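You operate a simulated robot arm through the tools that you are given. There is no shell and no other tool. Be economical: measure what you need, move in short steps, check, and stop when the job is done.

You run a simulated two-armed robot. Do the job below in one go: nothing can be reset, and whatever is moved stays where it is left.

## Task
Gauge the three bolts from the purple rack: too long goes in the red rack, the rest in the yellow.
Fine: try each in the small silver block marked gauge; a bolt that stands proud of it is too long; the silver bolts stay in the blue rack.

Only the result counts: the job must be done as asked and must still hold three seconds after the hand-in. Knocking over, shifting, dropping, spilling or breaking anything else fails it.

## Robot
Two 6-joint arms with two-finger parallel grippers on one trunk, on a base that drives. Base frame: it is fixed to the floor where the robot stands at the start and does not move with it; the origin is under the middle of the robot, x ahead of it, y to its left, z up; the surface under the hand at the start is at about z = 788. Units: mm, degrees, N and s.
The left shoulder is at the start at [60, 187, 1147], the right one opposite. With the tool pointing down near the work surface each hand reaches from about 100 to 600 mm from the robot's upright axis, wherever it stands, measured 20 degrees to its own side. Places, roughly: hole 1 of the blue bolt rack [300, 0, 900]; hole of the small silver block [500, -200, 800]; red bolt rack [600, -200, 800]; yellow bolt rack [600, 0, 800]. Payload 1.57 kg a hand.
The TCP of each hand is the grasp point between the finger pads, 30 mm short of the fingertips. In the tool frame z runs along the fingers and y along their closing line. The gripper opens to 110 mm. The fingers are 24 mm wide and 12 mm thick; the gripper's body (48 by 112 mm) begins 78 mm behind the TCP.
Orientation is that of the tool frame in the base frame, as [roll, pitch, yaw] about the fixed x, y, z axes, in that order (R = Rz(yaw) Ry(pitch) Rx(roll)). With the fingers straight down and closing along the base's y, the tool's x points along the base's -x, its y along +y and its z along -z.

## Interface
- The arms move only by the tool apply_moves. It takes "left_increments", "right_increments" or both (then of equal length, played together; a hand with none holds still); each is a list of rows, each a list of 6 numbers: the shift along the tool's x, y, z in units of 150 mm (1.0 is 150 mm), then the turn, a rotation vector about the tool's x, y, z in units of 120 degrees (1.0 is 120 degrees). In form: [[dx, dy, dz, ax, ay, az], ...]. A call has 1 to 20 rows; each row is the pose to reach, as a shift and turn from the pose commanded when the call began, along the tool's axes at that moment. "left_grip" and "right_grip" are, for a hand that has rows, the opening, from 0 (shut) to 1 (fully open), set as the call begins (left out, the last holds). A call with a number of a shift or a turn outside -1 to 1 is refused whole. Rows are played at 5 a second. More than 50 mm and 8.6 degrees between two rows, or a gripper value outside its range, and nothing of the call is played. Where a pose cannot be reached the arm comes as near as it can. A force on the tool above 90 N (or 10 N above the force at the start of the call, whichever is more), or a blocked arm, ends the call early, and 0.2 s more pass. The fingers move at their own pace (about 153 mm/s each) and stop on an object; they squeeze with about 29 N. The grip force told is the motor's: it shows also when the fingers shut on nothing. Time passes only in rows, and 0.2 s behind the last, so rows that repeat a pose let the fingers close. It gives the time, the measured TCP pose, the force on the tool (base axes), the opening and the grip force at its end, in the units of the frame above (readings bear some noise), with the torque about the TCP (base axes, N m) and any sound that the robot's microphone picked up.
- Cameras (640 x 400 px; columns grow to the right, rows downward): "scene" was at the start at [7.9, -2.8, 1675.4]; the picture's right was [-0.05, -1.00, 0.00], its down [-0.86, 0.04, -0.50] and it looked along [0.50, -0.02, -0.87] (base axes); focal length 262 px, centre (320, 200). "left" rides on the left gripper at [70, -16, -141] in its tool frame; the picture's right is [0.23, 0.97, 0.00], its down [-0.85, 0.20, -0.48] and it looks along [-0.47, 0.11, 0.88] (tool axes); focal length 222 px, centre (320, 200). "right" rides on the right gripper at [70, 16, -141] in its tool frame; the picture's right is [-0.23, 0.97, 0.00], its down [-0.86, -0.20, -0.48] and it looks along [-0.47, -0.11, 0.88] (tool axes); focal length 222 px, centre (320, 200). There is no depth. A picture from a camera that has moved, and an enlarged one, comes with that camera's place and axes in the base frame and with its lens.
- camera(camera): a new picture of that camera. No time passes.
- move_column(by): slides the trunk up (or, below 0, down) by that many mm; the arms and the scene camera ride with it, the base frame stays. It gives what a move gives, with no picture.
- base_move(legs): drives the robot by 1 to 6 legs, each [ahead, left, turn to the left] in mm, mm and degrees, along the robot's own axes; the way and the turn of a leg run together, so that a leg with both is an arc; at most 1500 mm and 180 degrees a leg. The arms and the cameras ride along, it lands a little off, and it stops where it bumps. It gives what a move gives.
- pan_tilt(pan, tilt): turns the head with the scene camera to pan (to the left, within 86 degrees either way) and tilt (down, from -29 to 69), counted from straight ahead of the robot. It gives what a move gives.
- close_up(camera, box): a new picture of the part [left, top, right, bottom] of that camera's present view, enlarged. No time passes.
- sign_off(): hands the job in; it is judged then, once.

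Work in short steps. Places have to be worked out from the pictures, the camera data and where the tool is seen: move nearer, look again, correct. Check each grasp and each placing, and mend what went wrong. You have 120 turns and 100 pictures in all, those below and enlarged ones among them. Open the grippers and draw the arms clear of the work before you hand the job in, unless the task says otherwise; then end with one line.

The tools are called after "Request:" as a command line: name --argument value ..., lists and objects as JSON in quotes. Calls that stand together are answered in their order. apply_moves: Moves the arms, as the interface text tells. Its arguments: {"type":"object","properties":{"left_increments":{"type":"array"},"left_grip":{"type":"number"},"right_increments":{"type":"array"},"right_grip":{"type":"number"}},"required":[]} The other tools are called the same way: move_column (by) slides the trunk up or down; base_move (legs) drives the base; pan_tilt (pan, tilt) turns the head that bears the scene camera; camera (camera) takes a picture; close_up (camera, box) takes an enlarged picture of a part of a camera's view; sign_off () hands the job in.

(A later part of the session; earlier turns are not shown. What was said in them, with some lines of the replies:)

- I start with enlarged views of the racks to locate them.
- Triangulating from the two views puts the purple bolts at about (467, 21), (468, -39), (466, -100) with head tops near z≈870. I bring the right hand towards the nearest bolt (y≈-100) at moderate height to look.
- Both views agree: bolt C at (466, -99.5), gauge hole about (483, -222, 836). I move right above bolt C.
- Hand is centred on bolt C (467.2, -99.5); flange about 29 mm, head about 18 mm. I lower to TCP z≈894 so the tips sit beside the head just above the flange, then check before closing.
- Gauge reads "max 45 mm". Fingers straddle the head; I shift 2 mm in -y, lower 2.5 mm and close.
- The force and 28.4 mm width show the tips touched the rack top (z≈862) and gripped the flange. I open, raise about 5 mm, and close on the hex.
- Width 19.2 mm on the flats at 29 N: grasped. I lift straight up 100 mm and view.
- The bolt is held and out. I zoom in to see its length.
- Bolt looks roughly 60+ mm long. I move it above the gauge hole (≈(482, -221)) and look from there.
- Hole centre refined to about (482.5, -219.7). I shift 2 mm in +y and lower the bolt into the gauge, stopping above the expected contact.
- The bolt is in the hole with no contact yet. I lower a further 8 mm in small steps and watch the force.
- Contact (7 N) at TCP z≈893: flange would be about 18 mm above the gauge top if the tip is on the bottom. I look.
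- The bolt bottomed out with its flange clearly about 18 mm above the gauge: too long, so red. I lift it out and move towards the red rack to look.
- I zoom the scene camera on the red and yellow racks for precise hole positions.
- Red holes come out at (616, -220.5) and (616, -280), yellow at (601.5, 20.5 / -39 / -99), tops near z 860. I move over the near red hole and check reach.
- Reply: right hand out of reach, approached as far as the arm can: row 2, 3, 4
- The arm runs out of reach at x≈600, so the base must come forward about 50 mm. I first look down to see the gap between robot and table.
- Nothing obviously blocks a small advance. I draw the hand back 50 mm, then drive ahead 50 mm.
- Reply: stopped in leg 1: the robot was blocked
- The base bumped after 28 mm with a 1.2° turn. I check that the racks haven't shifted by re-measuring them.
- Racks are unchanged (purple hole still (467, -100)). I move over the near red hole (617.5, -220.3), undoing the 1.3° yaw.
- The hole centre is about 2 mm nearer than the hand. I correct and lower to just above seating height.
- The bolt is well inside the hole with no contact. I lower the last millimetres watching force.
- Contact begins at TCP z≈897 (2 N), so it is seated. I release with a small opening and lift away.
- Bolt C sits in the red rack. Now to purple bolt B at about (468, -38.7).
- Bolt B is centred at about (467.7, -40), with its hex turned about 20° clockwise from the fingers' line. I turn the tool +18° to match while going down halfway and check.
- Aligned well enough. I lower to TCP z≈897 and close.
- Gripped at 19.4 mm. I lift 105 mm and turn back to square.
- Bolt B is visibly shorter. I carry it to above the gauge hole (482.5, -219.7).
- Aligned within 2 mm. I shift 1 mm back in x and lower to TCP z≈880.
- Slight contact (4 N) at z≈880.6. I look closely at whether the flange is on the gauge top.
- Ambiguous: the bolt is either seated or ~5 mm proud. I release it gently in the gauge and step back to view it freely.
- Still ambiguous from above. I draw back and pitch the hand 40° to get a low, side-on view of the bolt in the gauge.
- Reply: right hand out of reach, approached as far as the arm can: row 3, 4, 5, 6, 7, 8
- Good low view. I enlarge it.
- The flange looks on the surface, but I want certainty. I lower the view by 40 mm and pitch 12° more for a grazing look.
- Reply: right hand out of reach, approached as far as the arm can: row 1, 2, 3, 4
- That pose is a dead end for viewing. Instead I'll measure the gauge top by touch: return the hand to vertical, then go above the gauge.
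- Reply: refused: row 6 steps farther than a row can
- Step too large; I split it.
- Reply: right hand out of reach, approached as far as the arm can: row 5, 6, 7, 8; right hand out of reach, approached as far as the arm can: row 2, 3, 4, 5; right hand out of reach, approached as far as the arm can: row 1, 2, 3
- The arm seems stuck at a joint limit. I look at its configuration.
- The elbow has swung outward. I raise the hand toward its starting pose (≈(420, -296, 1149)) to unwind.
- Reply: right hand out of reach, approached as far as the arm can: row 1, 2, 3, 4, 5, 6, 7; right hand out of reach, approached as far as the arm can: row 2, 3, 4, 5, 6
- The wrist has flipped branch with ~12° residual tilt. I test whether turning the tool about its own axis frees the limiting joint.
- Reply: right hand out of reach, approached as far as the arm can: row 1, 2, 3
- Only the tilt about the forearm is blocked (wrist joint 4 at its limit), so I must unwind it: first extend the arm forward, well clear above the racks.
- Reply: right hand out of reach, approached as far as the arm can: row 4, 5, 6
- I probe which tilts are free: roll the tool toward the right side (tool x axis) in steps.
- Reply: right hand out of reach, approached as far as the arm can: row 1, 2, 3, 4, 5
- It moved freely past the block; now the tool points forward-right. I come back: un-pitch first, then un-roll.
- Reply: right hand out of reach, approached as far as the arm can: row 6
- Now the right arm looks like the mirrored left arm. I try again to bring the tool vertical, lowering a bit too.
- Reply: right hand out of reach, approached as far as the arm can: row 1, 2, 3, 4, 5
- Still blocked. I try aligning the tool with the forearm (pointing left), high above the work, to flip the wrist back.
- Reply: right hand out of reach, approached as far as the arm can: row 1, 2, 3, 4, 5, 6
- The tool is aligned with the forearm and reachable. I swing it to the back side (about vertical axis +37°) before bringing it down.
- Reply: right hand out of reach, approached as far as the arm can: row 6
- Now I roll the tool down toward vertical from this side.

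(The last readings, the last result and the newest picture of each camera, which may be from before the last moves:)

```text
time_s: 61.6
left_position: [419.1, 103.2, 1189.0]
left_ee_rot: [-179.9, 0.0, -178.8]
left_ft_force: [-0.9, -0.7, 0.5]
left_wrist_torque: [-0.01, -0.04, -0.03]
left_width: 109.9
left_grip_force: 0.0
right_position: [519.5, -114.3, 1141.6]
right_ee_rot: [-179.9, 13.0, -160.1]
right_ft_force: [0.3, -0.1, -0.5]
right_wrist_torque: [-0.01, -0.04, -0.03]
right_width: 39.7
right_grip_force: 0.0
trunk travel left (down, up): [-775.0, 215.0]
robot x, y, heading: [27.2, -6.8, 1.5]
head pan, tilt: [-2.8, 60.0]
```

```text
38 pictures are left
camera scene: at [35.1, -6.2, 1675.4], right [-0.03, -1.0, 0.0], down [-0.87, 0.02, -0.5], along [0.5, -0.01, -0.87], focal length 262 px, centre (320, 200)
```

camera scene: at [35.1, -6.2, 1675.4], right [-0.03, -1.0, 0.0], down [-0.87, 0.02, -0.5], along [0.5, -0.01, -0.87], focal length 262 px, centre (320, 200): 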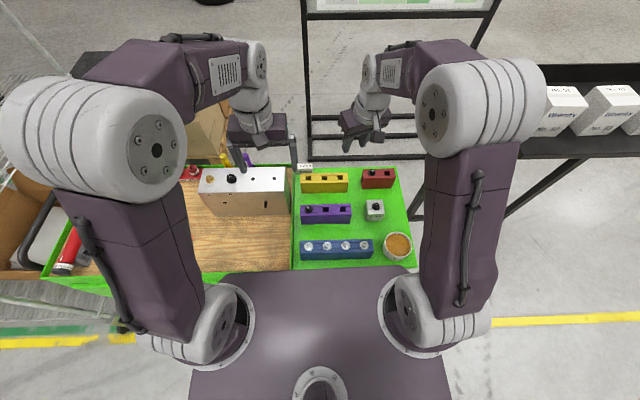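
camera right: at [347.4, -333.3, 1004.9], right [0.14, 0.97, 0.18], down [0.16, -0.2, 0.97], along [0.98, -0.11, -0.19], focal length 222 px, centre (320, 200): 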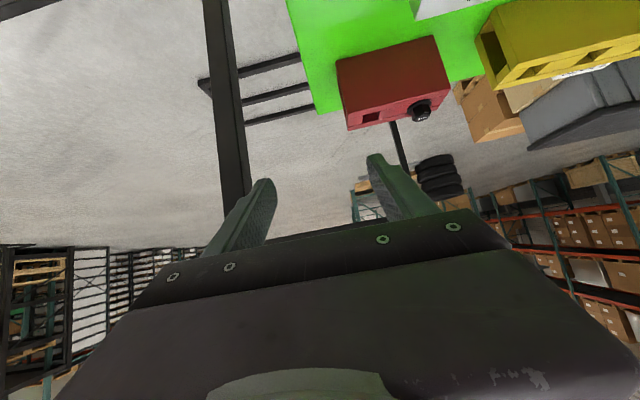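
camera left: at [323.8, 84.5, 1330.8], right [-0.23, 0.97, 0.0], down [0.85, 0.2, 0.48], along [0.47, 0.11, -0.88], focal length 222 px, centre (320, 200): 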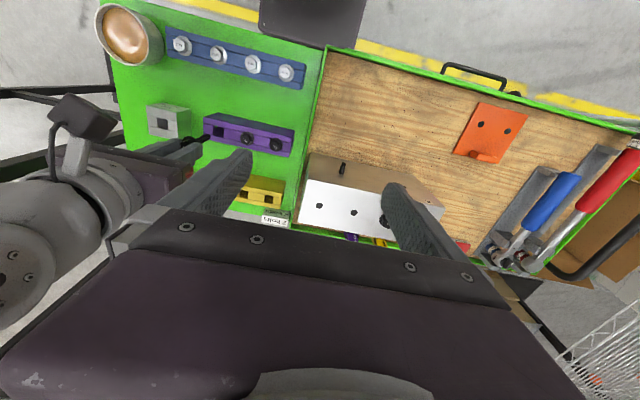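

That unflipped the wrist: no limits reported, and the arm mirrors the left one. I remove the remaining pitch and yaw.

Request:
apply_moves --right_increments '[[0, 0, 0, 0, 0.054, 0], [0, 0, 0, 0, 0.108, 0], [0, 0, 0, 0, 0.108, 0]]'

Request:
apply_moves --right_increments '[[0, 0, 0, 0, 0, 0.055], [0, 0, 0, 0, 0, 0.11], [0, 0, 0, 0, 0, 0.165], [0, 0, 0, 0, 0, 0.165]]'

```text
time_s: 62.4
left_position: [419.0, 103.6, 1189.4]
left_ee_rot: [-180.0, 0.0, -178.8]
left_ft_force: [-0.2, -0.5, -0.4]
left_wrist_torque: [0.01, 0.0, -0.03]
left_width: 110.1
left_grip_force: 0.1
right_position: [518.0, -116.2, 1141.6]
right_ee_rot: [180.0, 0.0, -160.1]
right_ft_force: [0.7, -0.1, -0.1]
right_wrist_torque: [0.0, 0.03, 0.01]
right_width: 39.5
right_grip_force: 0.1
trunk travel left (down, up): [-775.0, 215.0]
robot x, y, heading: [26.1, -2.5, 1.3]
head pan, tilt: [-2.8, 60.0]
```

```text
time_s: 63.4
left_position: [418.3, 103.1, 1188.2]
left_ee_rot: [-179.9, 0.0, -178.8]
left_ft_force: [-0.5, -0.4, -0.5]
left_wrist_torque: [-0.03, -0.01, 0.01]
left_width: 110.3
left_grip_force: 0.0
right_position: [520.1, -114.9, 1141.3]
right_ee_rot: [179.9, 0.0, -179.9]
right_ft_force: [-0.2, 0.3, 0.0]
right_wrist_torque: [0.01, 0.01, 0.0]
right_width: 39.5
right_grip_force: 0.1
trunk travel left (down, up): [-775.0, 215.0]
robot x, y, heading: [28.3, -2.7, 1.4]
head pan, tilt: [-2.8, 60.0]
```

Tool is vertical again. Moving above the gauge bolt (481.5, -219.7).

Request:
apply_moves --right_increments '[[0.05, -0.15, 0.15, 0, 0, 0], [0.1, -0.3, 0.3, 0, 0, 0], [0.15, -0.45, 0.5, 0, 0, 0], [0.2, -0.6, 0.7, 0, 0, 0], [0.25, -0.7, 0.9, 0, 0, 0], [0.253, -0.7, 1.0, 0, 0, 0]]'

Request:
apply_moves --right_increments '[[0, 0, 0.2, 0, 0, 0], [0, 0, 0.37, 0, 0, 0], [0, 0, 0.37, 0, 0, 0]]'

Request:
close_up --camera "right" --box '[240, 100, 400, 200]'

```text
time_s: 64.8
left_position: [419.5, 103.4, 1188.5]
left_ee_rot: [-180.0, -0.1, -178.9]
left_ft_force: [-0.3, 0.0, 0.4]
left_wrist_torque: [0.0, -0.01, -0.02]
left_width: 109.9
left_grip_force: 0.0
right_position: [481.4, -220.1, 991.9]
right_ee_rot: [180.0, -0.1, -180.0]
right_ft_force: [0.0, 0.7, -0.7]
right_wrist_torque: [0.01, 0.01, 0.02]
right_width: 39.6
right_grip_force: 0.1
trunk travel left (down, up): [-775.0, 215.0]
robot x, y, heading: [27.3, -2.1, 1.2]
head pan, tilt: [-2.8, 60.0]
```

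```text
time_s: 65.6
left_position: [418.3, 103.5, 1190.6]
left_ee_rot: [180.0, 0.0, -178.8]
left_ft_force: [1.1, -0.3, 1.2]
left_wrist_torque: [0.02, -0.01, 0.02]
left_width: 110.0
left_grip_force: 0.1
right_position: [482.3, -220.9, 936.5]
right_ee_rot: [179.8, 0.0, -179.8]
right_ft_force: [0.5, 0.0, -0.4]
right_wrist_torque: [-0.01, 0.0, 0.02]
right_width: 39.5
right_grip_force: 0.1
trunk travel left (down, up): [-775.0, 215.0]
robot x, y, heading: [32.8, -4.1, 1.3]
head pan, tilt: [-2.8, 60.0]
```

```text
4.00 times, centred on (320, 150) of right
camera zoom: at [412.5, -204.4, 1077.2], right [0.22, 0.97, 0.0], down [0.86, -0.2, 0.48], along [0.47, -0.11, -0.88], focal length 888 px, centre (320, 400)
```

zoom: 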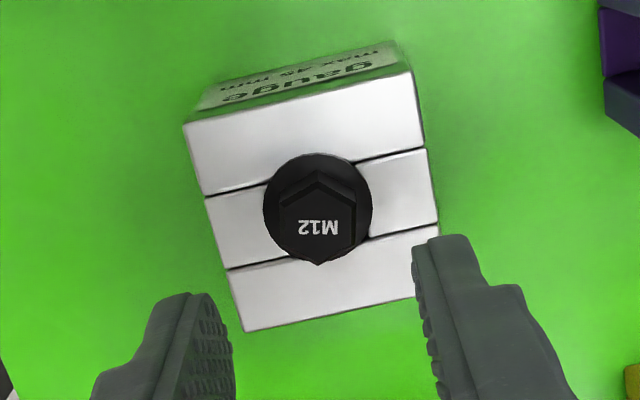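

Geometry from three views gives flange height ≈0–2 mm: consistent with seated. I confirm by touching the gauge top with the open fingertips straddling the bolt.

Request:
apply_moves --right_increments '[[0, 0, 0.1, 0, 0, 0], [0, 0, 0.2, 0, 0, 0], [0, 0, 0.3, 0, 0, 0], [0, 0, 0.36, 0, 0, 0], [0, 0, 0.375, 0, 0, 0]]'

Request:
apply_moves --right_increments '[[0, 0, 0.008, 0, 0, 0], [0, 0, 0.008, 0, 0, 0]]'

```text
time_s: 66.8
left_position: [419.4, 103.4, 1189.8]
left_ee_rot: [-180.0, 0.0, -178.8]
left_ft_force: [-0.6, -0.2, -0.4]
left_wrist_torque: [-0.01, 0.0, 0.02]
left_width: 109.8
left_grip_force: 0.1
right_position: [481.5, -220.3, 878.7]
right_ee_rot: [179.9, 0.1, -179.9]
right_ft_force: [0.3, 0.5, 0.0]
right_wrist_torque: [0.0, 0.0, -0.03]
right_width: 39.4
right_grip_force: 0.1
trunk travel left (down, up): [-775.0, 215.0]
robot x, y, heading: [33.2, -5.0, 1.0]
head pan, tilt: [-2.8, 60.0]
```

```text
time_s: 67.4
left_position: [419.5, 102.6, 1188.7]
left_ee_rot: [179.9, 0.0, -178.8]
left_ft_force: [-0.3, 0.0, -1.3]
left_wrist_torque: [0.0, 0.01, 0.0]
left_width: 110.3
left_grip_force: 0.0
right_position: [481.9, -221.1, 878.6]
right_ee_rot: [179.9, 0.1, -179.9]
right_ft_force: [-1.5, -0.1, 0.1]
right_wrist_torque: [0.0, -0.02, 0.0]
right_width: 39.8
right_grip_force: 0.1
trunk travel left (down, up): [-775.0, 215.0]
robot x, y, heading: [28.5, -7.1, 1.2]
head pan, tilt: [-2.8, 60.0]
```

Request:
apply_moves --right_increments '[[0, 0, 0.007, 0, 0, 0], [0, 0, 0.007, 0, 0, 0]]'

Request:
apply_moves --right_increments '[[0, 0, 0.007, 0, 0, 0], [0, 0, 0.007, 0, 0, 0]]'

```text
time_s: 68.0
left_position: [419.5, 103.2, 1190.3]
left_ee_rot: [180.0, 0.0, -178.8]
left_ft_force: [-0.4, -0.2, -0.6]
left_wrist_torque: [0.0, 0.02, 0.01]
left_width: 109.9
left_grip_force: 0.0
right_position: [482.1, -220.7, 876.3]
right_ee_rot: [179.9, 0.1, -179.9]
right_ft_force: [0.1, -0.4, 2.0]
right_wrist_torque: [0.02, 0.02, 0.0]
right_width: 39.5
right_grip_force: 0.1
trunk travel left (down, up): [-775.0, 215.0]
robot x, y, heading: [26.4, -5.7, 1.2]
head pan, tilt: [-2.8, 60.0]
```

```text
time_s: 68.6
left_position: [417.9, 104.6, 1189.4]
left_ee_rot: [179.9, 0.0, -178.8]
left_ft_force: [0.5, -0.1, 0.2]
left_wrist_torque: [-0.01, -0.01, 0.01]
left_width: 109.8
left_grip_force: 0.0
right_position: [481.7, -221.2, 875.7]
right_ee_rot: [179.9, 0.0, 180.0]
right_ft_force: [1.0, -1.2, 9.8]
right_wrist_torque: [-0.28, -0.08, 0.03]
right_width: 40.2
right_grip_force: 0.2
trunk travel left (down, up): [-775.0, 215.0]
robot x, y, heading: [24.5, -5.7, 1.3]
head pan, tilt: [-2.8, 60.0]
```

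Gauge top is touched at TCP z≈876, exactly where a seated flange predicts: bolt B fits → yellow. I raise 4.5 mm and grip the hex.

Request:
apply_moves --right_increments '[[0, 0, -0.02, 0, 0, 0], [0, 0, -0.033, 0, 0, 0]]'

Request:
apply_moves --right_increments '[[0, 0, 0, 0, 0, 0], [0, 0, 0, 0, 0, 0], [0, 0, 0, 0, 0, 0]]' --right_grip 0

```text
time_s: 69.2
left_position: [419.0, 103.8, 1188.7]
left_ee_rot: [180.0, 0.0, -178.7]
left_ft_force: [0.2, 0.3, -0.8]
left_wrist_torque: [-0.01, -0.01, 0.01]
left_width: 109.9
left_grip_force: 0.0
right_position: [481.0, -220.4, 880.1]
right_ee_rot: [179.9, 0.0, -179.9]
right_ft_force: [0.3, 0.7, -0.5]
right_wrist_torque: [0.01, -0.03, -0.01]
right_width: 39.6
right_grip_force: 0.1
trunk travel left (down, up): [-775.0, 215.0]
robot x, y, heading: [27.5, -4.1, 1.3]
head pan, tilt: [-2.8, 60.0]
```

```text
time_s: 70.0
left_position: [419.8, 103.4, 1189.3]
left_ee_rot: [180.0, 0.0, -178.7]
left_ft_force: [-0.6, 0.0, 0.5]
left_wrist_torque: [0.03, 0.0, 0.01]
left_width: 109.9
left_grip_force: 0.0
right_position: [482.6, -219.6, 880.6]
right_ee_rot: [179.9, -0.1, -179.9]
right_ft_force: [1.0, 0.7, 0.1]
right_wrist_torque: [0.03, 0.02, 0.01]
right_width: 19.0
right_grip_force: 29.2
trunk travel left (down, up): [-775.0, 215.0]
robot x, y, heading: [27.7, -5.1, 1.1]
head pan, tilt: [-2.8, 60.0]
```

Gripped. I lift out and carry to over the nearest yellow hole (601.5, -99.3).

Request:
apply_moves --right_increments '[[0, 0, -0.15, 0, 0, 0], [0, 0, -0.35, 0, 0, 0], [0, 0, -0.55, 0, 0, 0], [0, 0, -0.73, 0, 0, 0], [-0.18, 0.18, -0.73, 0, 0, 0], [-0.36, 0.36, -0.73, 0, 0, 0], [-0.54, 0.54, -0.73, 0, 0, 0], [-0.7, 0.7, -0.73, 0, 0, 0], [-0.8, 0.8, -0.73, 0, 0, 0], [-0.8, 0.8, -0.73, 0, 0, 0]]'

Request:
close_up --camera "right" --box '[240, 100, 400, 200]'

Request:
close_up --camera "scene" --box '[290, 155, 354, 195]'

```text
time_s: 72.2
left_position: [418.8, 101.4, 1188.8]
left_ee_rot: [-180.0, 0.0, -178.8]
left_ft_force: [-0.5, -0.8, -0.5]
left_wrist_torque: [0.01, 0.01, 0.03]
left_width: 109.9
left_grip_force: 0.0
right_position: [600.1, -100.4, 990.9]
right_ee_rot: [179.9, 0.0, -179.9]
right_ft_force: [0.1, -0.2, -1.7]
right_wrist_torque: [0.0, 0.0, 0.0]
right_width: 18.9
right_grip_force: 28.6
trunk travel left (down, up): [-775.0, 215.0]
robot x, y, heading: [28.9, -2.1, 1.0]
head pan, tilt: [-2.8, 60.0]
```

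```text
4.00 times, centred on (320, 150) of right
camera zoom: at [531.7, -84.3, 1133.4], right [0.23, 0.97, 0.0], down [0.86, -0.2, 0.48], along [0.47, -0.11, -0.88], focal length 888 px, centre (320, 400)
```

zoom: 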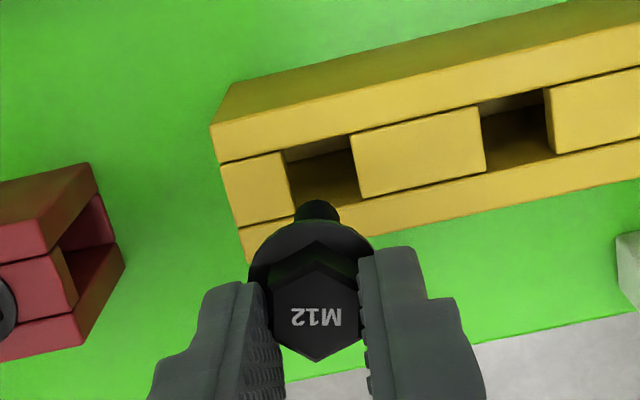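

```text
10.00 times, centred on (322, 175) of scene
camera zoom: at [35.1, -7.7, 1675.4], right [-0.03, -1.0, 0.0], down [-0.87, 0.02, -0.5], along [0.5, -0.01, -0.87], focal length 2624 px, centre (300, 450)
```

zoom: 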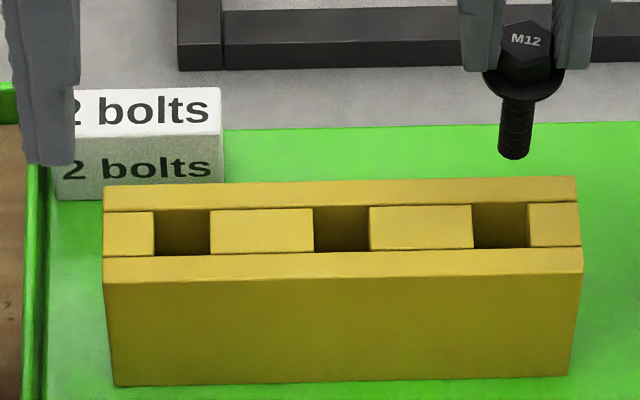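

Aligned within 1.5 mm. Lowering bolt B into the yellow hole.

Request:
apply_moves --right_increments '[[0.007, 0.003, 0.1, 0, 0, 0], [0.007, 0.003, 0.2, 0, 0, 0], [0.007, 0.003, 0.3, 0, 0, 0], [0.007, 0.003, 0.4, 0, 0, 0], [0.007, 0.003, 0.5, 0, 0, 0], [0.007, 0.003, 0.57, 0, 0, 0], [0.007, 0.003, 0.6, 0, 0, 0]]'

Request:
apply_moves --right_increments '[[0, 0, 0.012, 0, 0, 0], [0, 0, 0.024, 0, 0, 0], [0, 0, 0.024, 0, 0, 0]]'

```text
time_s: 73.8
left_position: [419.2, 103.3, 1188.9]
left_ee_rot: [180.0, 0.0, -178.8]
left_ft_force: [-0.1, -0.2, -0.4]
left_wrist_torque: [-0.02, 0.0, -0.01]
left_width: 110.0
left_grip_force: 0.0
right_position: [600.1, -98.7, 900.6]
right_ee_rot: [179.9, 0.0, -179.9]
right_ft_force: [0.3, -0.7, -0.4]
right_wrist_torque: [0.01, -0.01, 0.0]
right_width: 18.6
right_grip_force: 29.3
trunk travel left (down, up): [-775.0, 215.0]
robot x, y, heading: [30.5, -5.0, 0.8]
head pan, tilt: [-2.8, 60.0]
```

```text
time_s: 74.6
left_position: [419.4, 102.5, 1189.0]
left_ee_rot: [180.0, 0.0, -178.8]
left_ft_force: [0.6, -0.2, 0.9]
left_wrist_torque: [-0.01, 0.01, 0.01]
left_width: 110.0
left_grip_force: 0.0
right_position: [600.1, -99.7, 899.1]
right_ee_rot: [179.9, -0.1, -179.9]
right_ft_force: [-0.2, -0.8, 0.4]
right_wrist_torque: [-0.03, 0.02, 0.04]
right_width: 18.6
right_grip_force: 29.0
trunk travel left (down, up): [-775.0, 215.0]
robot x, y, heading: [29.6, -3.5, 1.2]
head pan, tilt: [-2.8, 60.0]
```

Not quite down; a couple more millimetres, then release.

Request:
apply_moves --right_increments '[[0, 0, 0.01, 0, 0, 0], [0, 0, 0.01, 0, 0, 0]]'

Request:
apply_moves --right_increments '[[0, 0, 0, 0, 0, 0], [0, 0, 0, 0, 0, 0], [0, 0, -0.05, 0, 0, 0], [0, 0, -0.2, 0, 0, 0], [0, 0, -0.4, 0, 0, 0]]' --right_grip 0.36

Request:
close_up --camera "right" --box '[240, 100, 400, 200]'

```text
time_s: 75.2
left_position: [418.0, 103.2, 1189.5]
left_ee_rot: [-179.9, 0.0, -178.8]
left_ft_force: [0.5, -0.6, -0.5]
left_wrist_torque: [0.03, 0.01, -0.03]
left_width: 109.8
left_grip_force: 0.0
right_position: [599.0, -99.3, 896.6]
right_ee_rot: [179.9, 0.3, -179.9]
right_ft_force: [0.7, -1.3, 9.4]
right_wrist_torque: [-0.04, 0.12, 0.0]
right_width: 18.7
right_grip_force: 29.0
trunk travel left (down, up): [-775.0, 215.0]
robot x, y, heading: [27.5, -1.5, 1.3]
head pan, tilt: [-2.8, 60.0]
```

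```text
time_s: 76.4
left_position: [418.7, 103.4, 1189.2]
left_ee_rot: [180.0, 0.0, -178.7]
left_ft_force: [-0.5, 0.5, 0.5]
left_wrist_torque: [-0.01, -0.01, -0.02]
left_width: 110.0
left_grip_force: 0.0
right_position: [599.0, -100.2, 955.5]
right_ee_rot: [180.0, 0.0, -179.9]
right_ft_force: [-0.6, -0.5, 0.0]
right_wrist_torque: [0.0, -0.01, -0.02]
right_width: 39.6
right_grip_force: 0.1
trunk travel left (down, up): [-775.0, 215.0]
robot x, y, heading: [26.4, -3.4, 1.0]
head pan, tilt: [-2.8, 60.0]
```

```text
4.00 times, centred on (320, 150) of right
camera zoom: at [530.4, -83.6, 1097.8], right [0.22, 0.97, 0.0], down [0.86, -0.2, 0.48], along [0.47, -0.11, -0.88], focal length 888 px, centre (320, 400)
```

zoom: 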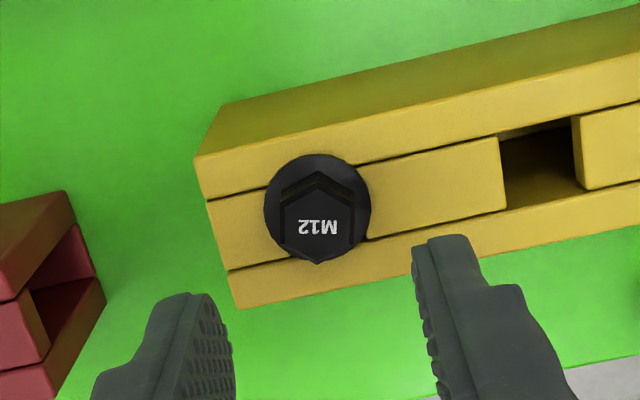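

Bolt B is in yellow. Before reaching purple bolt A (y≈21), I move the left hand 150 mm outward so the hands don't meet, then go over bolt A.

Request:
apply_moves --left_increments '[[0, 0.2, 0, 0, 0, 0], [0, 0.4, 0, 0, 0, 0], [0, 0.6, 0, 0, 0, 0], [0, 0.8, 0, 0, 0, 0], [0, 1.0, 0, 0, 0, 0]]'

Request:
apply_moves --right_increments '[[0.15, 0.13, -0.04, 0, 0, 0], [0.32, 0.29, -0.04, 0, 0, 0], [0.49, 0.45, -0.04, 0, 0, 0], [0.66, 0.61, -0.04, 0, 0, 0], [0.8, 0.74, -0.04, 0, 0, 0], [0.887, 0.807, 0, 0, 0, 0], [0.887, 0.807, 0.08, 0, 0, 0], [0.887, 0.807, 0.08, 0, 0, 0]]'

Request:
close_up --camera "right" --box '[240, 100, 400, 200]'

```text
time_s: 77.6
left_position: [417.1, 255.2, 1189.8]
left_ee_rot: [-180.0, 0.0, -178.9]
left_ft_force: [0.4, 0.8, 0.3]
left_wrist_torque: [0.0, 0.0, -0.01]
left_width: 109.9
left_grip_force: 0.0
right_position: [600.0, -99.4, 955.1]
right_ee_rot: [179.9, -0.1, -179.9]
right_ft_force: [0.7, 0.4, -0.5]
right_wrist_torque: [0.0, -0.02, -0.01]
right_width: 39.4
right_grip_force: 0.1
trunk travel left (down, up): [-775.0, 215.0]
robot x, y, heading: [26.4, -4.7, 1.4]
head pan, tilt: [-2.8, 60.0]
```

```text
time_s: 79.4
left_position: [415.7, 254.3, 1189.6]
left_ee_rot: [-179.9, 0.0, -178.9]
left_ft_force: [-0.5, 1.4, 0.1]
left_wrist_torque: [-0.01, 0.01, 0.0]
left_width: 110.1
left_grip_force: 0.1
right_position: [467.4, 22.3, 943.8]
right_ee_rot: [180.0, 0.0, -179.9]
right_ft_force: [-0.2, -0.2, 0.3]
right_wrist_torque: [0.02, -0.02, 0.0]
right_width: 39.9
right_grip_force: 0.0
trunk travel left (down, up): [-775.0, 215.0]
robot x, y, heading: [28.5, -6.4, 1.4]
head pan, tilt: [-2.8, 60.0]
```

```text
4.00 times, centred on (320, 150) of right
camera zoom: at [397.9, 38.1, 1085.5], right [0.23, 0.97, 0.0], down [0.86, -0.2, 0.48], along [0.47, -0.11, -0.88], focal length 888 px, centre (320, 400)
```

zoom: 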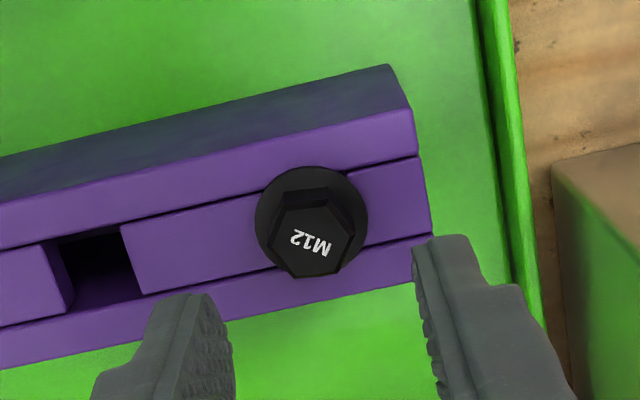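

Bolt A is 2 mm to -y, hex turned about 23°. I shift, rotate to match, and lower halfway.

Request:
apply_moves --right_increments '[[0, -0.013, 0, 0, 0, 0.05], [0, -0.013, 0, 0, 0, 0.1], [0, -0.013, 0.05, 0, 0, 0.15], [0, -0.013, 0.1, 0, 0, 0.19], [0, -0.013, 0.1, 0, 0, 0.19]]'

Request:
close_up --camera "right" --box '[240, 100, 400, 200]'

```text
time_s: 80.6
left_position: [415.2, 254.6, 1188.1]
left_ee_rot: [180.0, 0.0, -178.8]
left_ft_force: [-0.4, -0.5, -1.1]
left_wrist_torque: [0.01, -0.03, -0.02]
left_width: 110.1
left_grip_force: 0.0
right_position: [467.2, 19.8, 929.5]
right_ee_rot: [179.9, 0.0, 157.4]
right_ft_force: [0.1, -0.5, -0.5]
right_wrist_torque: [0.04, 0.01, -0.02]
right_width: 39.6
right_grip_force: 0.0
trunk travel left (down, up): [-775.0, 215.0]
robot x, y, heading: [27.0, -7.1, 1.2]
head pan, tilt: [-2.8, 60.0]
```

```text
4.00 times, centred on (320, 150) of right
camera zoom: at [409.5, 61.8, 1070.8], right [0.59, 0.81, 0.0], down [0.71, -0.52, 0.48], along [0.39, -0.28, -0.88], focal length 888 px, centre (320, 400)
```

zoom: 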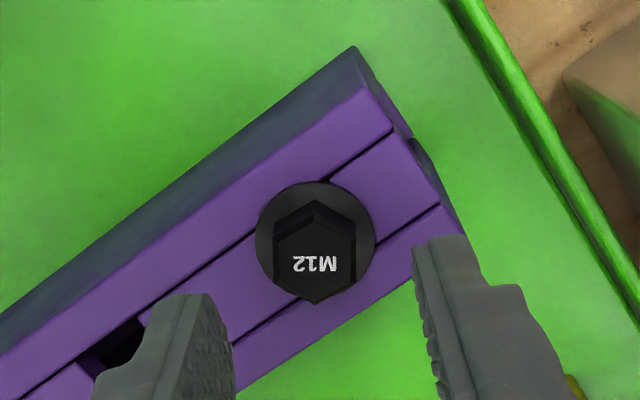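

Aligned. I lower to z≈897 and close.

Request:
apply_moves --right_increments '[[0, 0, 0.07, 0, 0, 0], [0, 0, 0.14, 0, 0, 0], [0, 0, 0.2, 0, 0, 0], [0, 0, 0.213, 0, 0, 0], [0, 0, 0.213, 0, 0, 0]]'

Request:
apply_moves --right_increments '[[0, 0, 0, 0, 0, 0], [0, 0, 0, 0, 0, 0], [0, 0, 0, 0, 0, 0]]' --right_grip 0

```text
time_s: 81.8
left_position: [415.6, 254.9, 1189.7]
left_ee_rot: [180.0, -0.1, -178.8]
left_ft_force: [-0.3, -0.2, 0.0]
left_wrist_torque: [0.03, -0.02, -0.01]
left_width: 110.2
left_grip_force: 0.1
right_position: [466.7, 19.7, 896.2]
right_ee_rot: [180.0, 0.0, 157.3]
right_ft_force: [0.1, 0.6, 0.2]
right_wrist_torque: [-0.01, -0.01, -0.01]
right_width: 39.5
right_grip_force: 0.1
trunk travel left (down, up): [-775.0, 215.0]
robot x, y, heading: [30.3, -3.6, 1.4]
head pan, tilt: [-2.8, 60.0]
```

```text
time_s: 82.6
left_position: [416.8, 254.2, 1188.4]
left_ee_rot: [180.0, -0.1, -178.8]
left_ft_force: [0.1, 0.3, -0.2]
left_wrist_torque: [-0.01, 0.02, 0.0]
left_width: 110.0
left_grip_force: 0.0
right_position: [468.6, 19.3, 898.0]
right_ee_rot: [180.0, -0.1, 157.3]
right_ft_force: [0.3, 0.0, -0.3]
right_wrist_torque: [0.03, 0.05, -0.02]
right_width: 18.7
right_grip_force: 29.7
trunk travel left (down, up): [-775.0, 215.0]
robot x, y, heading: [23.8, -5.2, 1.2]
head pan, tilt: [-2.8, 60.0]
```

Gripped at 18.7 mm. I lift 105 mm, turn back square, and check its length.

Request:
apply_moves --right_increments '[[0, 0, -0.1, 0, 0, 0], [0, 0, -0.25, 0, 0, 0], [0, 0, -0.4, 0, 0, 0], [0, 0, -0.55, 0, 0, 0], [0, 0, -0.7, 0, 0, 0], [0, 0, -0.7, 0, 0, -0.05], [0, 0, -0.7, 0, 0, -0.1], [0, 0, -0.7, 0, 0, -0.15], [0, 0, -0.7, 0, 0, -0.19], [0, 0, -0.7, 0, 0, -0.19]]'

Request:
close_up --camera "scene" --box '[280, 155, 360, 205]'

```text
time_s: 84.8
left_position: [415.8, 254.1, 1189.2]
left_ee_rot: [-180.0, -0.1, -178.8]
left_ft_force: [-0.5, 0.1, 0.2]
left_wrist_torque: [0.02, 0.0, 0.02]
left_width: 110.3
left_grip_force: 0.0
right_position: [467.1, 19.9, 1002.6]
right_ee_rot: [179.9, 0.0, -179.7]
right_ft_force: [0.3, -0.1, -0.2]
right_wrist_torque: [0.01, -0.01, 0.02]
right_width: 19.0
right_grip_force: 29.1
trunk travel left (down, up): [-775.0, 215.0]
robot x, y, heading: [26.8, -6.3, 1.2]
head pan, tilt: [-2.8, 60.0]
```

```text
8.00 times, centred on (320, 180) of scene
camera zoom: at [35.7, -7.2, 1675.4], right [-0.03, -1.0, 0.0], down [-0.87, 0.02, -0.5], along [0.5, -0.01, -0.87], focal length 2100 px, centre (320, 360)
```

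zoom: 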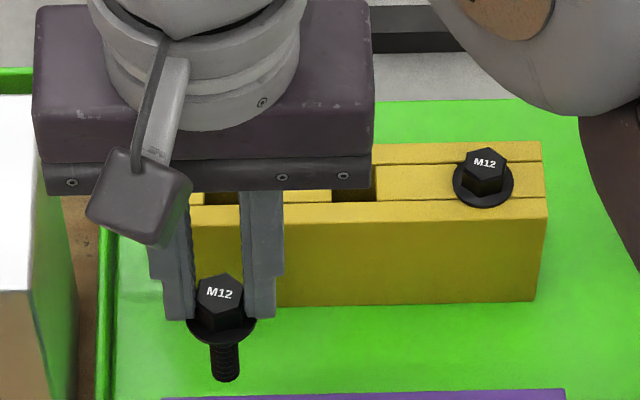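

Bolt A looks as short as B, but I gauge it too. Carrying it to the gauge.

Request:
apply_moves --right_increments '[[-0.02, -0.15, 0, 0, 0, 0], [-0.04, -0.35, 0, 0, 0, 0], [-0.06, -0.55, 0, 0, 0, 0], [-0.08, -0.75, 0, 0, 0, 0], [-0.09, -0.9, 0, 0, 0, 0], [-0.097, -1.0, 0, 0, 0, 0]]'

Request:
apply_moves --right_increments '[[0, -0.2, 0, 0, 0, 0], [0, -0.4, 0, 0, 0, 0], [0, -0.55, 0, 0, 0, 0], [0, -0.6, 0.1, 0, 0, 0], [0, -0.6, 0.3, 0, 0, 0], [0, -0.6, 0.3, 0, 0, 0]]'

Request:
close_up --camera "right" --box '[240, 100, 400, 200]'

```text
time_s: 86.2
left_position: [417.4, 253.0, 1189.9]
left_ee_rot: [180.0, 0.1, -178.8]
left_ft_force: [0.2, -0.5, 0.2]
left_wrist_torque: [-0.01, 0.02, 0.02]
left_width: 109.9
left_grip_force: 0.0
right_position: [481.0, -130.7, 1002.0]
right_ee_rot: [179.9, 0.1, -179.8]
right_ft_force: [0.7, 0.0, -0.8]
right_wrist_torque: [0.03, 0.02, 0.03]
right_width: 18.9
right_grip_force: 29.3
trunk travel left (down, up): [-775.0, 215.0]
robot x, y, heading: [25.8, -4.1, 1.0]
head pan, tilt: [-2.8, 60.0]
```

```text
time_s: 87.6
left_position: [414.7, 254.1, 1189.3]
left_ee_rot: [-180.0, 0.0, -178.8]
left_ft_force: [0.7, 0.0, -0.8]
left_wrist_torque: [0.01, 0.0, 0.0]
left_width: 110.0
left_grip_force: 0.1
right_position: [482.7, -220.1, 955.1]
right_ee_rot: [179.9, 0.0, -179.9]
right_ft_force: [-0.6, -0.7, -1.0]
right_wrist_torque: [-0.04, -0.03, 0.03]
right_width: 19.0
right_grip_force: 29.2
trunk travel left (down, up): [-775.0, 215.0]
robot x, y, heading: [28.2, -5.8, 1.3]
head pan, tilt: [-2.8, 60.0]
```

```text
4.00 times, centred on (320, 150) of right
camera zoom: at [412.9, -204.3, 1097.3], right [0.22, 0.97, 0.0], down [0.86, -0.2, 0.48], along [0.47, -0.11, -0.88], focal length 888 px, centre (320, 400)
```

zoom: 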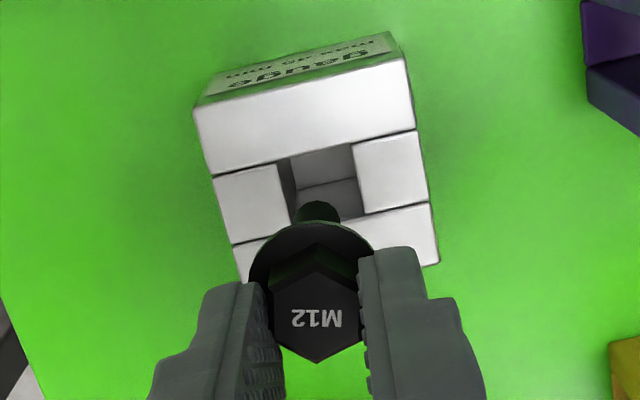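

Alignment matches the previous try. Lowering into the gauge, then small steps watching for contact.

Request:
apply_moves --right_increments '[[0.008, 0.003, 0.1, 0, 0, 0], [0.008, 0.003, 0.2, 0, 0, 0], [0.008, 0.003, 0.3, 0, 0, 0], [0.008, 0.003, 0.38, 0, 0, 0], [0.008, 0.003, 0.44, 0, 0, 0], [0.008, 0.003, 0.475, 0, 0, 0], [0.008, 0.003, 0.475, 0, 0, 0]]'

Request:
apply_moves --right_increments '[[0, 0, 0.01, 0, 0, 0], [0, 0, 0.015, 0, 0, 0], [0, 0, 0.015, 0, 0, 0]]'

```text
time_s: 89.2
left_position: [416.0, 253.6, 1189.5]
left_ee_rot: [-180.0, 0.0, -178.9]
left_ft_force: [-0.5, -0.5, -0.1]
left_wrist_torque: [0.02, 0.01, -0.02]
left_width: 110.0
left_grip_force: 0.2
right_position: [481.1, -221.1, 885.3]
right_ee_rot: [179.9, -0.1, -180.0]
right_ft_force: [-0.3, -0.3, -1.7]
right_wrist_torque: [0.02, 0.0, -0.01]
right_width: 19.1
right_grip_force: 28.5
trunk travel left (down, up): [-775.0, 215.0]
robot x, y, heading: [21.3, -1.6, 1.0]
head pan, tilt: [-2.8, 60.0]
```

```text
time_s: 90.0
left_position: [415.9, 254.2, 1189.2]
left_ee_rot: [180.0, -0.1, -178.8]
left_ft_force: [0.0, -0.1, 0.0]
left_wrist_torque: [-0.01, -0.01, -0.01]
left_width: 110.2
left_grip_force: 0.0
right_position: [482.2, -220.0, 882.1]
right_ee_rot: [179.8, 0.1, -179.9]
right_ft_force: [1.3, 0.1, -0.9]
right_wrist_torque: [0.01, 0.0, 0.03]
right_width: 18.5
right_grip_force: 28.8
trunk travel left (down, up): [-775.0, 215.0]
robot x, y, heading: [26.8, -1.8, 1.4]
head pan, tilt: [-2.8, 60.0]
```

Request:
apply_moves --right_increments '[[0, 0, 0.008, 0, 0, 0], [0, 0, 0.008, 0, 0, 0]]'

Request:
apply_moves --right_increments '[[0, 0, 0.007, 0, 0, 0], [0, 0, 0.007, 0, 0, 0]]'

Request:
close_up --camera "scene" --box '[350, 185, 398, 215]'

```text
time_s: 90.6
left_position: [416.7, 254.3, 1189.2]
left_ee_rot: [-180.0, 0.1, -178.7]
left_ft_force: [-0.5, -0.1, -0.4]
left_wrist_torque: [0.0, 0.0, 0.03]
left_width: 110.0
left_grip_force: 0.1
right_position: [481.4, -221.6, 880.9]
right_ee_rot: [179.8, 0.0, -179.9]
right_ft_force: [0.3, 0.2, -0.1]
right_wrist_torque: [0.0, -0.02, 0.01]
right_width: 18.6
right_grip_force: 29.2
trunk travel left (down, up): [-775.0, 215.0]
robot x, y, heading: [27.3, -6.1, 1.1]
head pan, tilt: [-2.8, 60.0]
```

```text
time_s: 91.2
left_position: [415.3, 252.7, 1188.8]
left_ee_rot: [179.9, -0.1, -178.9]
left_ft_force: [-0.4, 0.9, 0.4]
left_wrist_torque: [0.03, 0.03, -0.01]
left_width: 109.8
left_grip_force: 0.1
right_position: [480.4, -220.4, 881.2]
right_ee_rot: [180.0, 0.0, -179.8]
right_ft_force: [0.2, -0.4, 1.7]
right_wrist_torque: [-0.01, 0.02, -0.02]
right_width: 18.9
right_grip_force: 29.5
trunk travel left (down, up): [-775.0, 215.0]
robot x, y, heading: [26.4, -4.3, 1.1]
head pan, tilt: [-2.8, 60.0]
```

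```text
13.33 times, centred on (374, 200) of scene
camera zoom: at [35.4, -7.1, 1675.5], right [-0.03, -1.0, 0.0], down [-0.87, 0.02, -0.5], along [0.5, -0.01, -0.87], focal length 3499 px, centre (-400, 200)
```

zoom: 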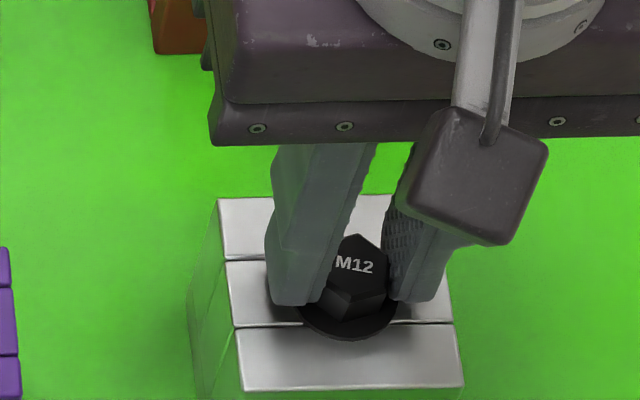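

Bolt A seats at the same height as B: it fits → yellow. Lifting it out and carrying it to the middle yellow hole (600.5, -39.3).

Request:
apply_moves --right_increments '[[0, 0, -0.15, 0, 0, 0], [0, 0, -0.35, 0, 0, 0], [0, 0, -0.55, 0, 0, 0], [0, 0, -0.74, 0, 0, 0], [-0.14, 0.21, -0.74, 0, 0, 0], [-0.28, 0.42, -0.74, 0, 0, 0], [-0.42, 0.63, -0.74, 0, 0, 0], [-0.56, 0.84, -0.74, 0, 0, 0], [-0.67, 1.0, -0.74, 0, 0, 0], [-0.67, 1.0, -0.74, 0, 0, 0]]'

Request:
apply_moves --right_increments '[[-0.06, 0.1, 0, 0, 0, 0], [-0.123, 0.207, 0, 0, 0, 0], [-0.123, 0.207, 0, 0, 0, 0]]'

Request:
close_up --camera "right" --box '[240, 100, 400, 200]'

```text
time_s: 93.4
left_position: [415.4, 253.2, 1189.5]
left_ee_rot: [179.9, -0.1, -178.8]
left_ft_force: [0.2, 0.5, 0.3]
left_wrist_torque: [0.0, 0.0, 0.0]
left_width: 109.8
left_grip_force: 0.2
right_position: [581.8, -68.9, 992.6]
right_ee_rot: [180.0, 0.0, -180.0]
right_ft_force: [0.3, -0.3, -0.6]
right_wrist_torque: [-0.01, -0.04, -0.03]
right_width: 18.6
right_grip_force: 28.9
trunk travel left (down, up): [-775.0, 215.0]
robot x, y, heading: [25.5, -7.6, 1.1]
head pan, tilt: [-2.8, 60.0]
```

```text
time_s: 94.2
left_position: [416.4, 254.0, 1189.5]
left_ee_rot: [179.9, 0.0, -178.9]
left_ft_force: [-0.1, 0.2, 0.2]
left_wrist_torque: [0.02, 0.0, 0.0]
left_width: 109.8
left_grip_force: 0.0
right_position: [599.7, -39.4, 991.2]
right_ee_rot: [179.9, 0.0, -179.9]
right_ft_force: [0.0, 0.0, -1.3]
right_wrist_torque: [-0.05, -0.04, 0.01]
right_width: 18.9
right_grip_force: 29.2
trunk travel left (down, up): [-775.0, 215.0]
robot x, y, heading: [28.1, -5.5, 1.3]
head pan, tilt: [-2.8, 60.0]
```

```text
4.00 times, centred on (320, 150) of right
camera zoom: at [530.4, -23.4, 1133.4], right [0.23, 0.97, 0.0], down [0.86, -0.2, 0.48], along [0.47, -0.11, -0.88], focal length 888 px, centre (320, 400)
```

zoom: 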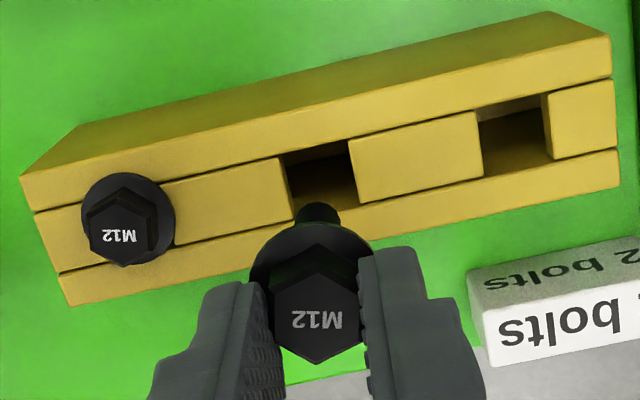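

Well centred. Lowering into the middle yellow hole.

Request:
apply_moves --right_increments '[[0, 0, 0.1, 0, 0, 0], [0, 0, 0.2, 0, 0, 0], [0, 0, 0.3, 0, 0, 0], [0, 0, 0.4, 0, 0, 0], [0, 0, 0.5, 0, 0, 0], [0, 0, 0.58, 0, 0, 0], [0, 0, 0.61, 0, 0, 0], [0, 0, 0.61, 0, 0, 0]]'

Request:
apply_moves --right_increments '[[0, 0, 0.01, 0, 0, 0], [0, 0, 0.018, 0, 0, 0], [0, 0, 0.018, 0, 0, 0]]'

```text
time_s: 96.0
left_position: [415.5, 255.0, 1190.4]
left_ee_rot: [179.9, 0.0, -178.9]
left_ft_force: [-0.8, 0.4, 0.5]
left_wrist_torque: [-0.01, -0.01, 0.01]
left_width: 109.8
left_grip_force: 0.1
right_position: [599.5, -39.2, 899.8]
right_ee_rot: [179.9, 0.1, -179.9]
right_ft_force: [0.6, 0.2, -0.3]
right_wrist_torque: [0.03, 0.0, 0.02]
right_width: 18.7
right_grip_force: 29.1
trunk travel left (down, up): [-775.0, 215.0]
robot x, y, heading: [24.7, -5.3, 1.3]
head pan, tilt: [-2.8, 60.0]
```

```text
time_s: 96.8
left_position: [415.6, 253.1, 1188.7]
left_ee_rot: [179.9, -0.1, -178.8]
left_ft_force: [-0.1, -0.4, 0.2]
left_wrist_torque: [-0.01, -0.02, 0.0]
left_width: 109.7
left_grip_force: 0.1
right_position: [599.2, -38.8, 898.0]
right_ee_rot: [179.9, 0.0, -179.9]
right_ft_force: [1.1, -0.1, -1.2]
right_wrist_torque: [-0.02, 0.0, 0.0]
right_width: 18.7
right_grip_force: 29.0
trunk travel left (down, up): [-775.0, 215.0]
robot x, y, heading: [31.4, -7.0, 0.9]
head pan, tilt: [-2.8, 60.0]
```

One more millimetre or so, then release and lift.

Request:
apply_moves --right_increments '[[0, 0, 0.009, 0, 0, 0], [0, 0, 0.009, 0, 0, 0]]'

Request:
apply_moves --right_increments '[[0, 0, 0, 0, 0, 0], [0, 0, 0, 0, 0, 0], [0, 0, -0.05, 0, 0, 0], [0, 0, -0.25, 0, 0, 0], [0, 0, -0.5, 0, 0, 0], [0, 0, -0.8, 0, 0, 0]]' --right_grip 0.36

Request:
apply_moves --right_increments '[[0.1, -0.2, -0.2, 0, 0, 0], [0.3, -0.4, -0.4, 0, 0, 0], [0.5, -0.6, -0.6, 0, 0, 0], [0.7, -0.8, -0.6, 0, 0, 0], [0.8, -1.0, -0.6, 0, 0, 0]]'

Request:
camera --camera "right"

Request:
close_up --camera "scene" --box '[290, 155, 418, 265]'

```text
time_s: 97.4
left_position: [417.0, 253.3, 1189.9]
left_ee_rot: [180.0, 0.0, -178.8]
left_ft_force: [-0.2, -0.3, -0.7]
left_wrist_torque: [0.01, 0.01, -0.02]
left_width: 110.2
left_grip_force: 0.1
right_position: [599.3, -39.0, 896.0]
right_ee_rot: [179.8, 0.0, -179.8]
right_ft_force: [1.1, 0.2, 2.1]
right_wrist_torque: [0.01, 0.03, 0.03]
right_width: 18.6
right_grip_force: 29.4
trunk travel left (down, up): [-775.0, 215.0]
robot x, y, heading: [29.8, -3.3, 1.2]
head pan, tilt: [-2.8, 60.0]
```

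```text
time_s: 98.8
left_position: [415.0, 253.0, 1189.2]
left_ee_rot: [-180.0, 0.0, -178.7]
left_ft_force: [0.4, 0.8, 0.8]
left_wrist_torque: [0.02, 0.02, 0.01]
left_width: 109.9
left_grip_force: 0.2
right_position: [598.7, -37.8, 1017.1]
right_ee_rot: [-180.0, -0.1, -179.9]
right_ft_force: [0.3, 0.6, -0.1]
right_wrist_torque: [-0.03, 0.0, 0.0]
right_width: 39.7
right_grip_force: 0.0
trunk travel left (down, up): [-775.0, 215.0]
robot x, y, heading: [30.4, -5.7, 1.1]
head pan, tilt: [-2.8, 60.0]
```

```text
refused: row 2 steps farther than a row can; nothing moved
```

```text
27 pictures are left
camera right: at [529.5, -22.9, 1159.4], right [0.22, 0.97, 0.0], down [0.86, -0.2, 0.48], along [0.47, -0.11, -0.88], focal length 222 px, centre (320, 200)
```

right: 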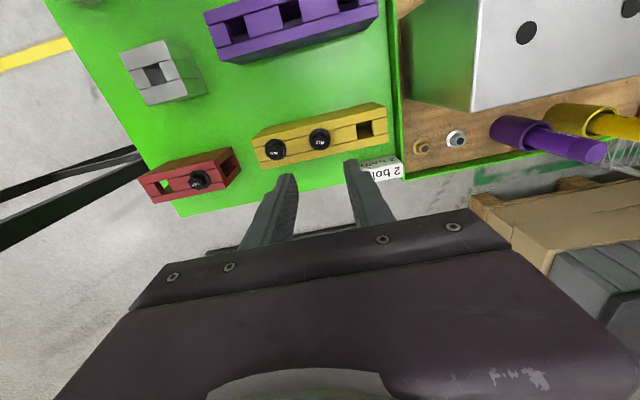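

```text
3.64 times, centred on (354, 210) of scene
camera zoom: at [34.7, -7.2, 1675.3], right [-0.03, -1.0, 0.0], down [-0.87, 0.02, -0.5], along [0.5, -0.01, -0.87], focal length 954 px, centre (196, 164)
```

zoom: 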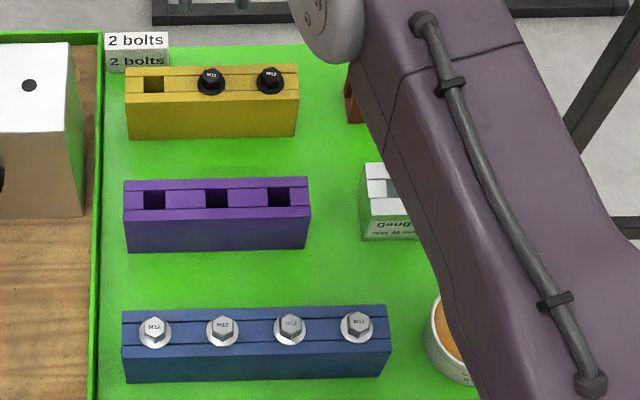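

All three bolts are placed and upright; nothing else has moved. I draw the right arm up and clear to near its starting pose and open the gripper.

Request:
apply_moves --right_increments '[[0.1, -0.15, -0.2, 0, 0, 0], [0.25, -0.3, -0.4, 0, 0, 0], [0.4, -0.47, -0.55, 0, 0, 0], [0.55, -0.64, -0.7, 0, 0, 0], [0.7, -0.82, -0.8, 0, 0, 0], [0.85, -1.0, -0.85, 0, 0, 0]]' --right_grip 0.9

Request:
apply_moves --right_increments '[[0.05, -0.2, 0, 0, 0, 0], [0.1, -0.4, 0, 0, 0, 0], [0.15, -0.6, 0, 0, 0, 0]]'

Request:
close_up --camera "scene" --box '[280, 150, 430, 265]'

```text
time_s: 100.2
left_position: [415.2, 252.5, 1190.8]
left_ee_rot: [179.9, 0.0, -178.7]
left_ft_force: [-0.3, 0.0, -0.1]
left_wrist_torque: [0.01, -0.01, -0.03]
left_width: 109.9
left_grip_force: 0.1
right_position: [470.5, -190.4, 1144.3]
right_ee_rot: [179.9, 0.0, -179.9]
right_ft_force: [-0.6, -0.3, 0.6]
right_wrist_torque: [0.02, -0.01, 0.0]
right_width: 98.7
right_grip_force: 0.0
trunk travel left (down, up): [-775.0, 215.0]
robot x, y, heading: [27.0, -5.4, 1.1]
head pan, tilt: [-2.8, 60.0]
```

```text
time_s: 101.0
left_position: [415.9, 253.4, 1189.7]
left_ee_rot: [-179.9, 0.1, -178.8]
left_ft_force: [-0.6, -0.4, 0.2]
left_wrist_torque: [0.0, -0.03, 0.01]
left_width: 110.2
left_grip_force: 0.1
right_position: [450.1, -281.0, 1144.0]
right_ee_rot: [179.9, 0.0, -179.8]
right_ft_force: [0.1, -0.4, -1.0]
right_wrist_torque: [0.05, 0.0, -0.02]
right_width: 99.1
right_grip_force: 0.0
trunk travel left (down, up): [-775.0, 215.0]
robot x, y, heading: [27.1, -3.1, 1.3]
head pan, tilt: [-2.8, 60.0]
```

```text
3.48 times, centred on (355, 208) of scene
camera zoom: at [35.6, -7.9, 1675.4], right [-0.03, -1.0, 0.0], down [-0.87, 0.02, -0.5], along [0.5, -0.01, -0.87], focal length 913 px, centre (198, 174)
```

zoom: 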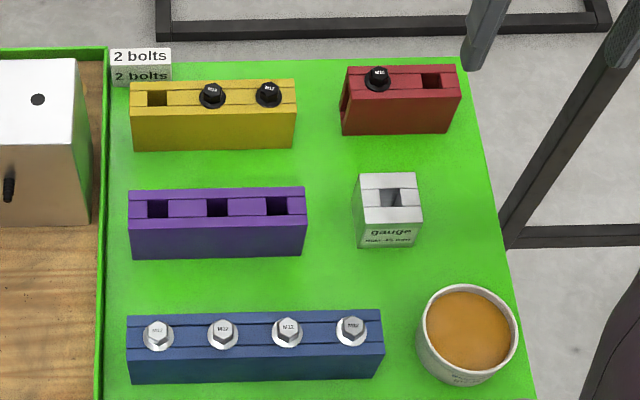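

The picture shows one bolt in red, two in yellow, the silver bolts still in the blue rack and both arms clear, so I hand in.

Request:
sign_off

```text
The job is handed in.
```

I tried all three purple-rack bolts in the gauge: one was too long and is in the red rack, and the other two fit and are in the yellow rack. The silver bolts are still in the blue rack; the base bumped something, probably the table, while driving forward, but the racks had not moved when I re-measured them.
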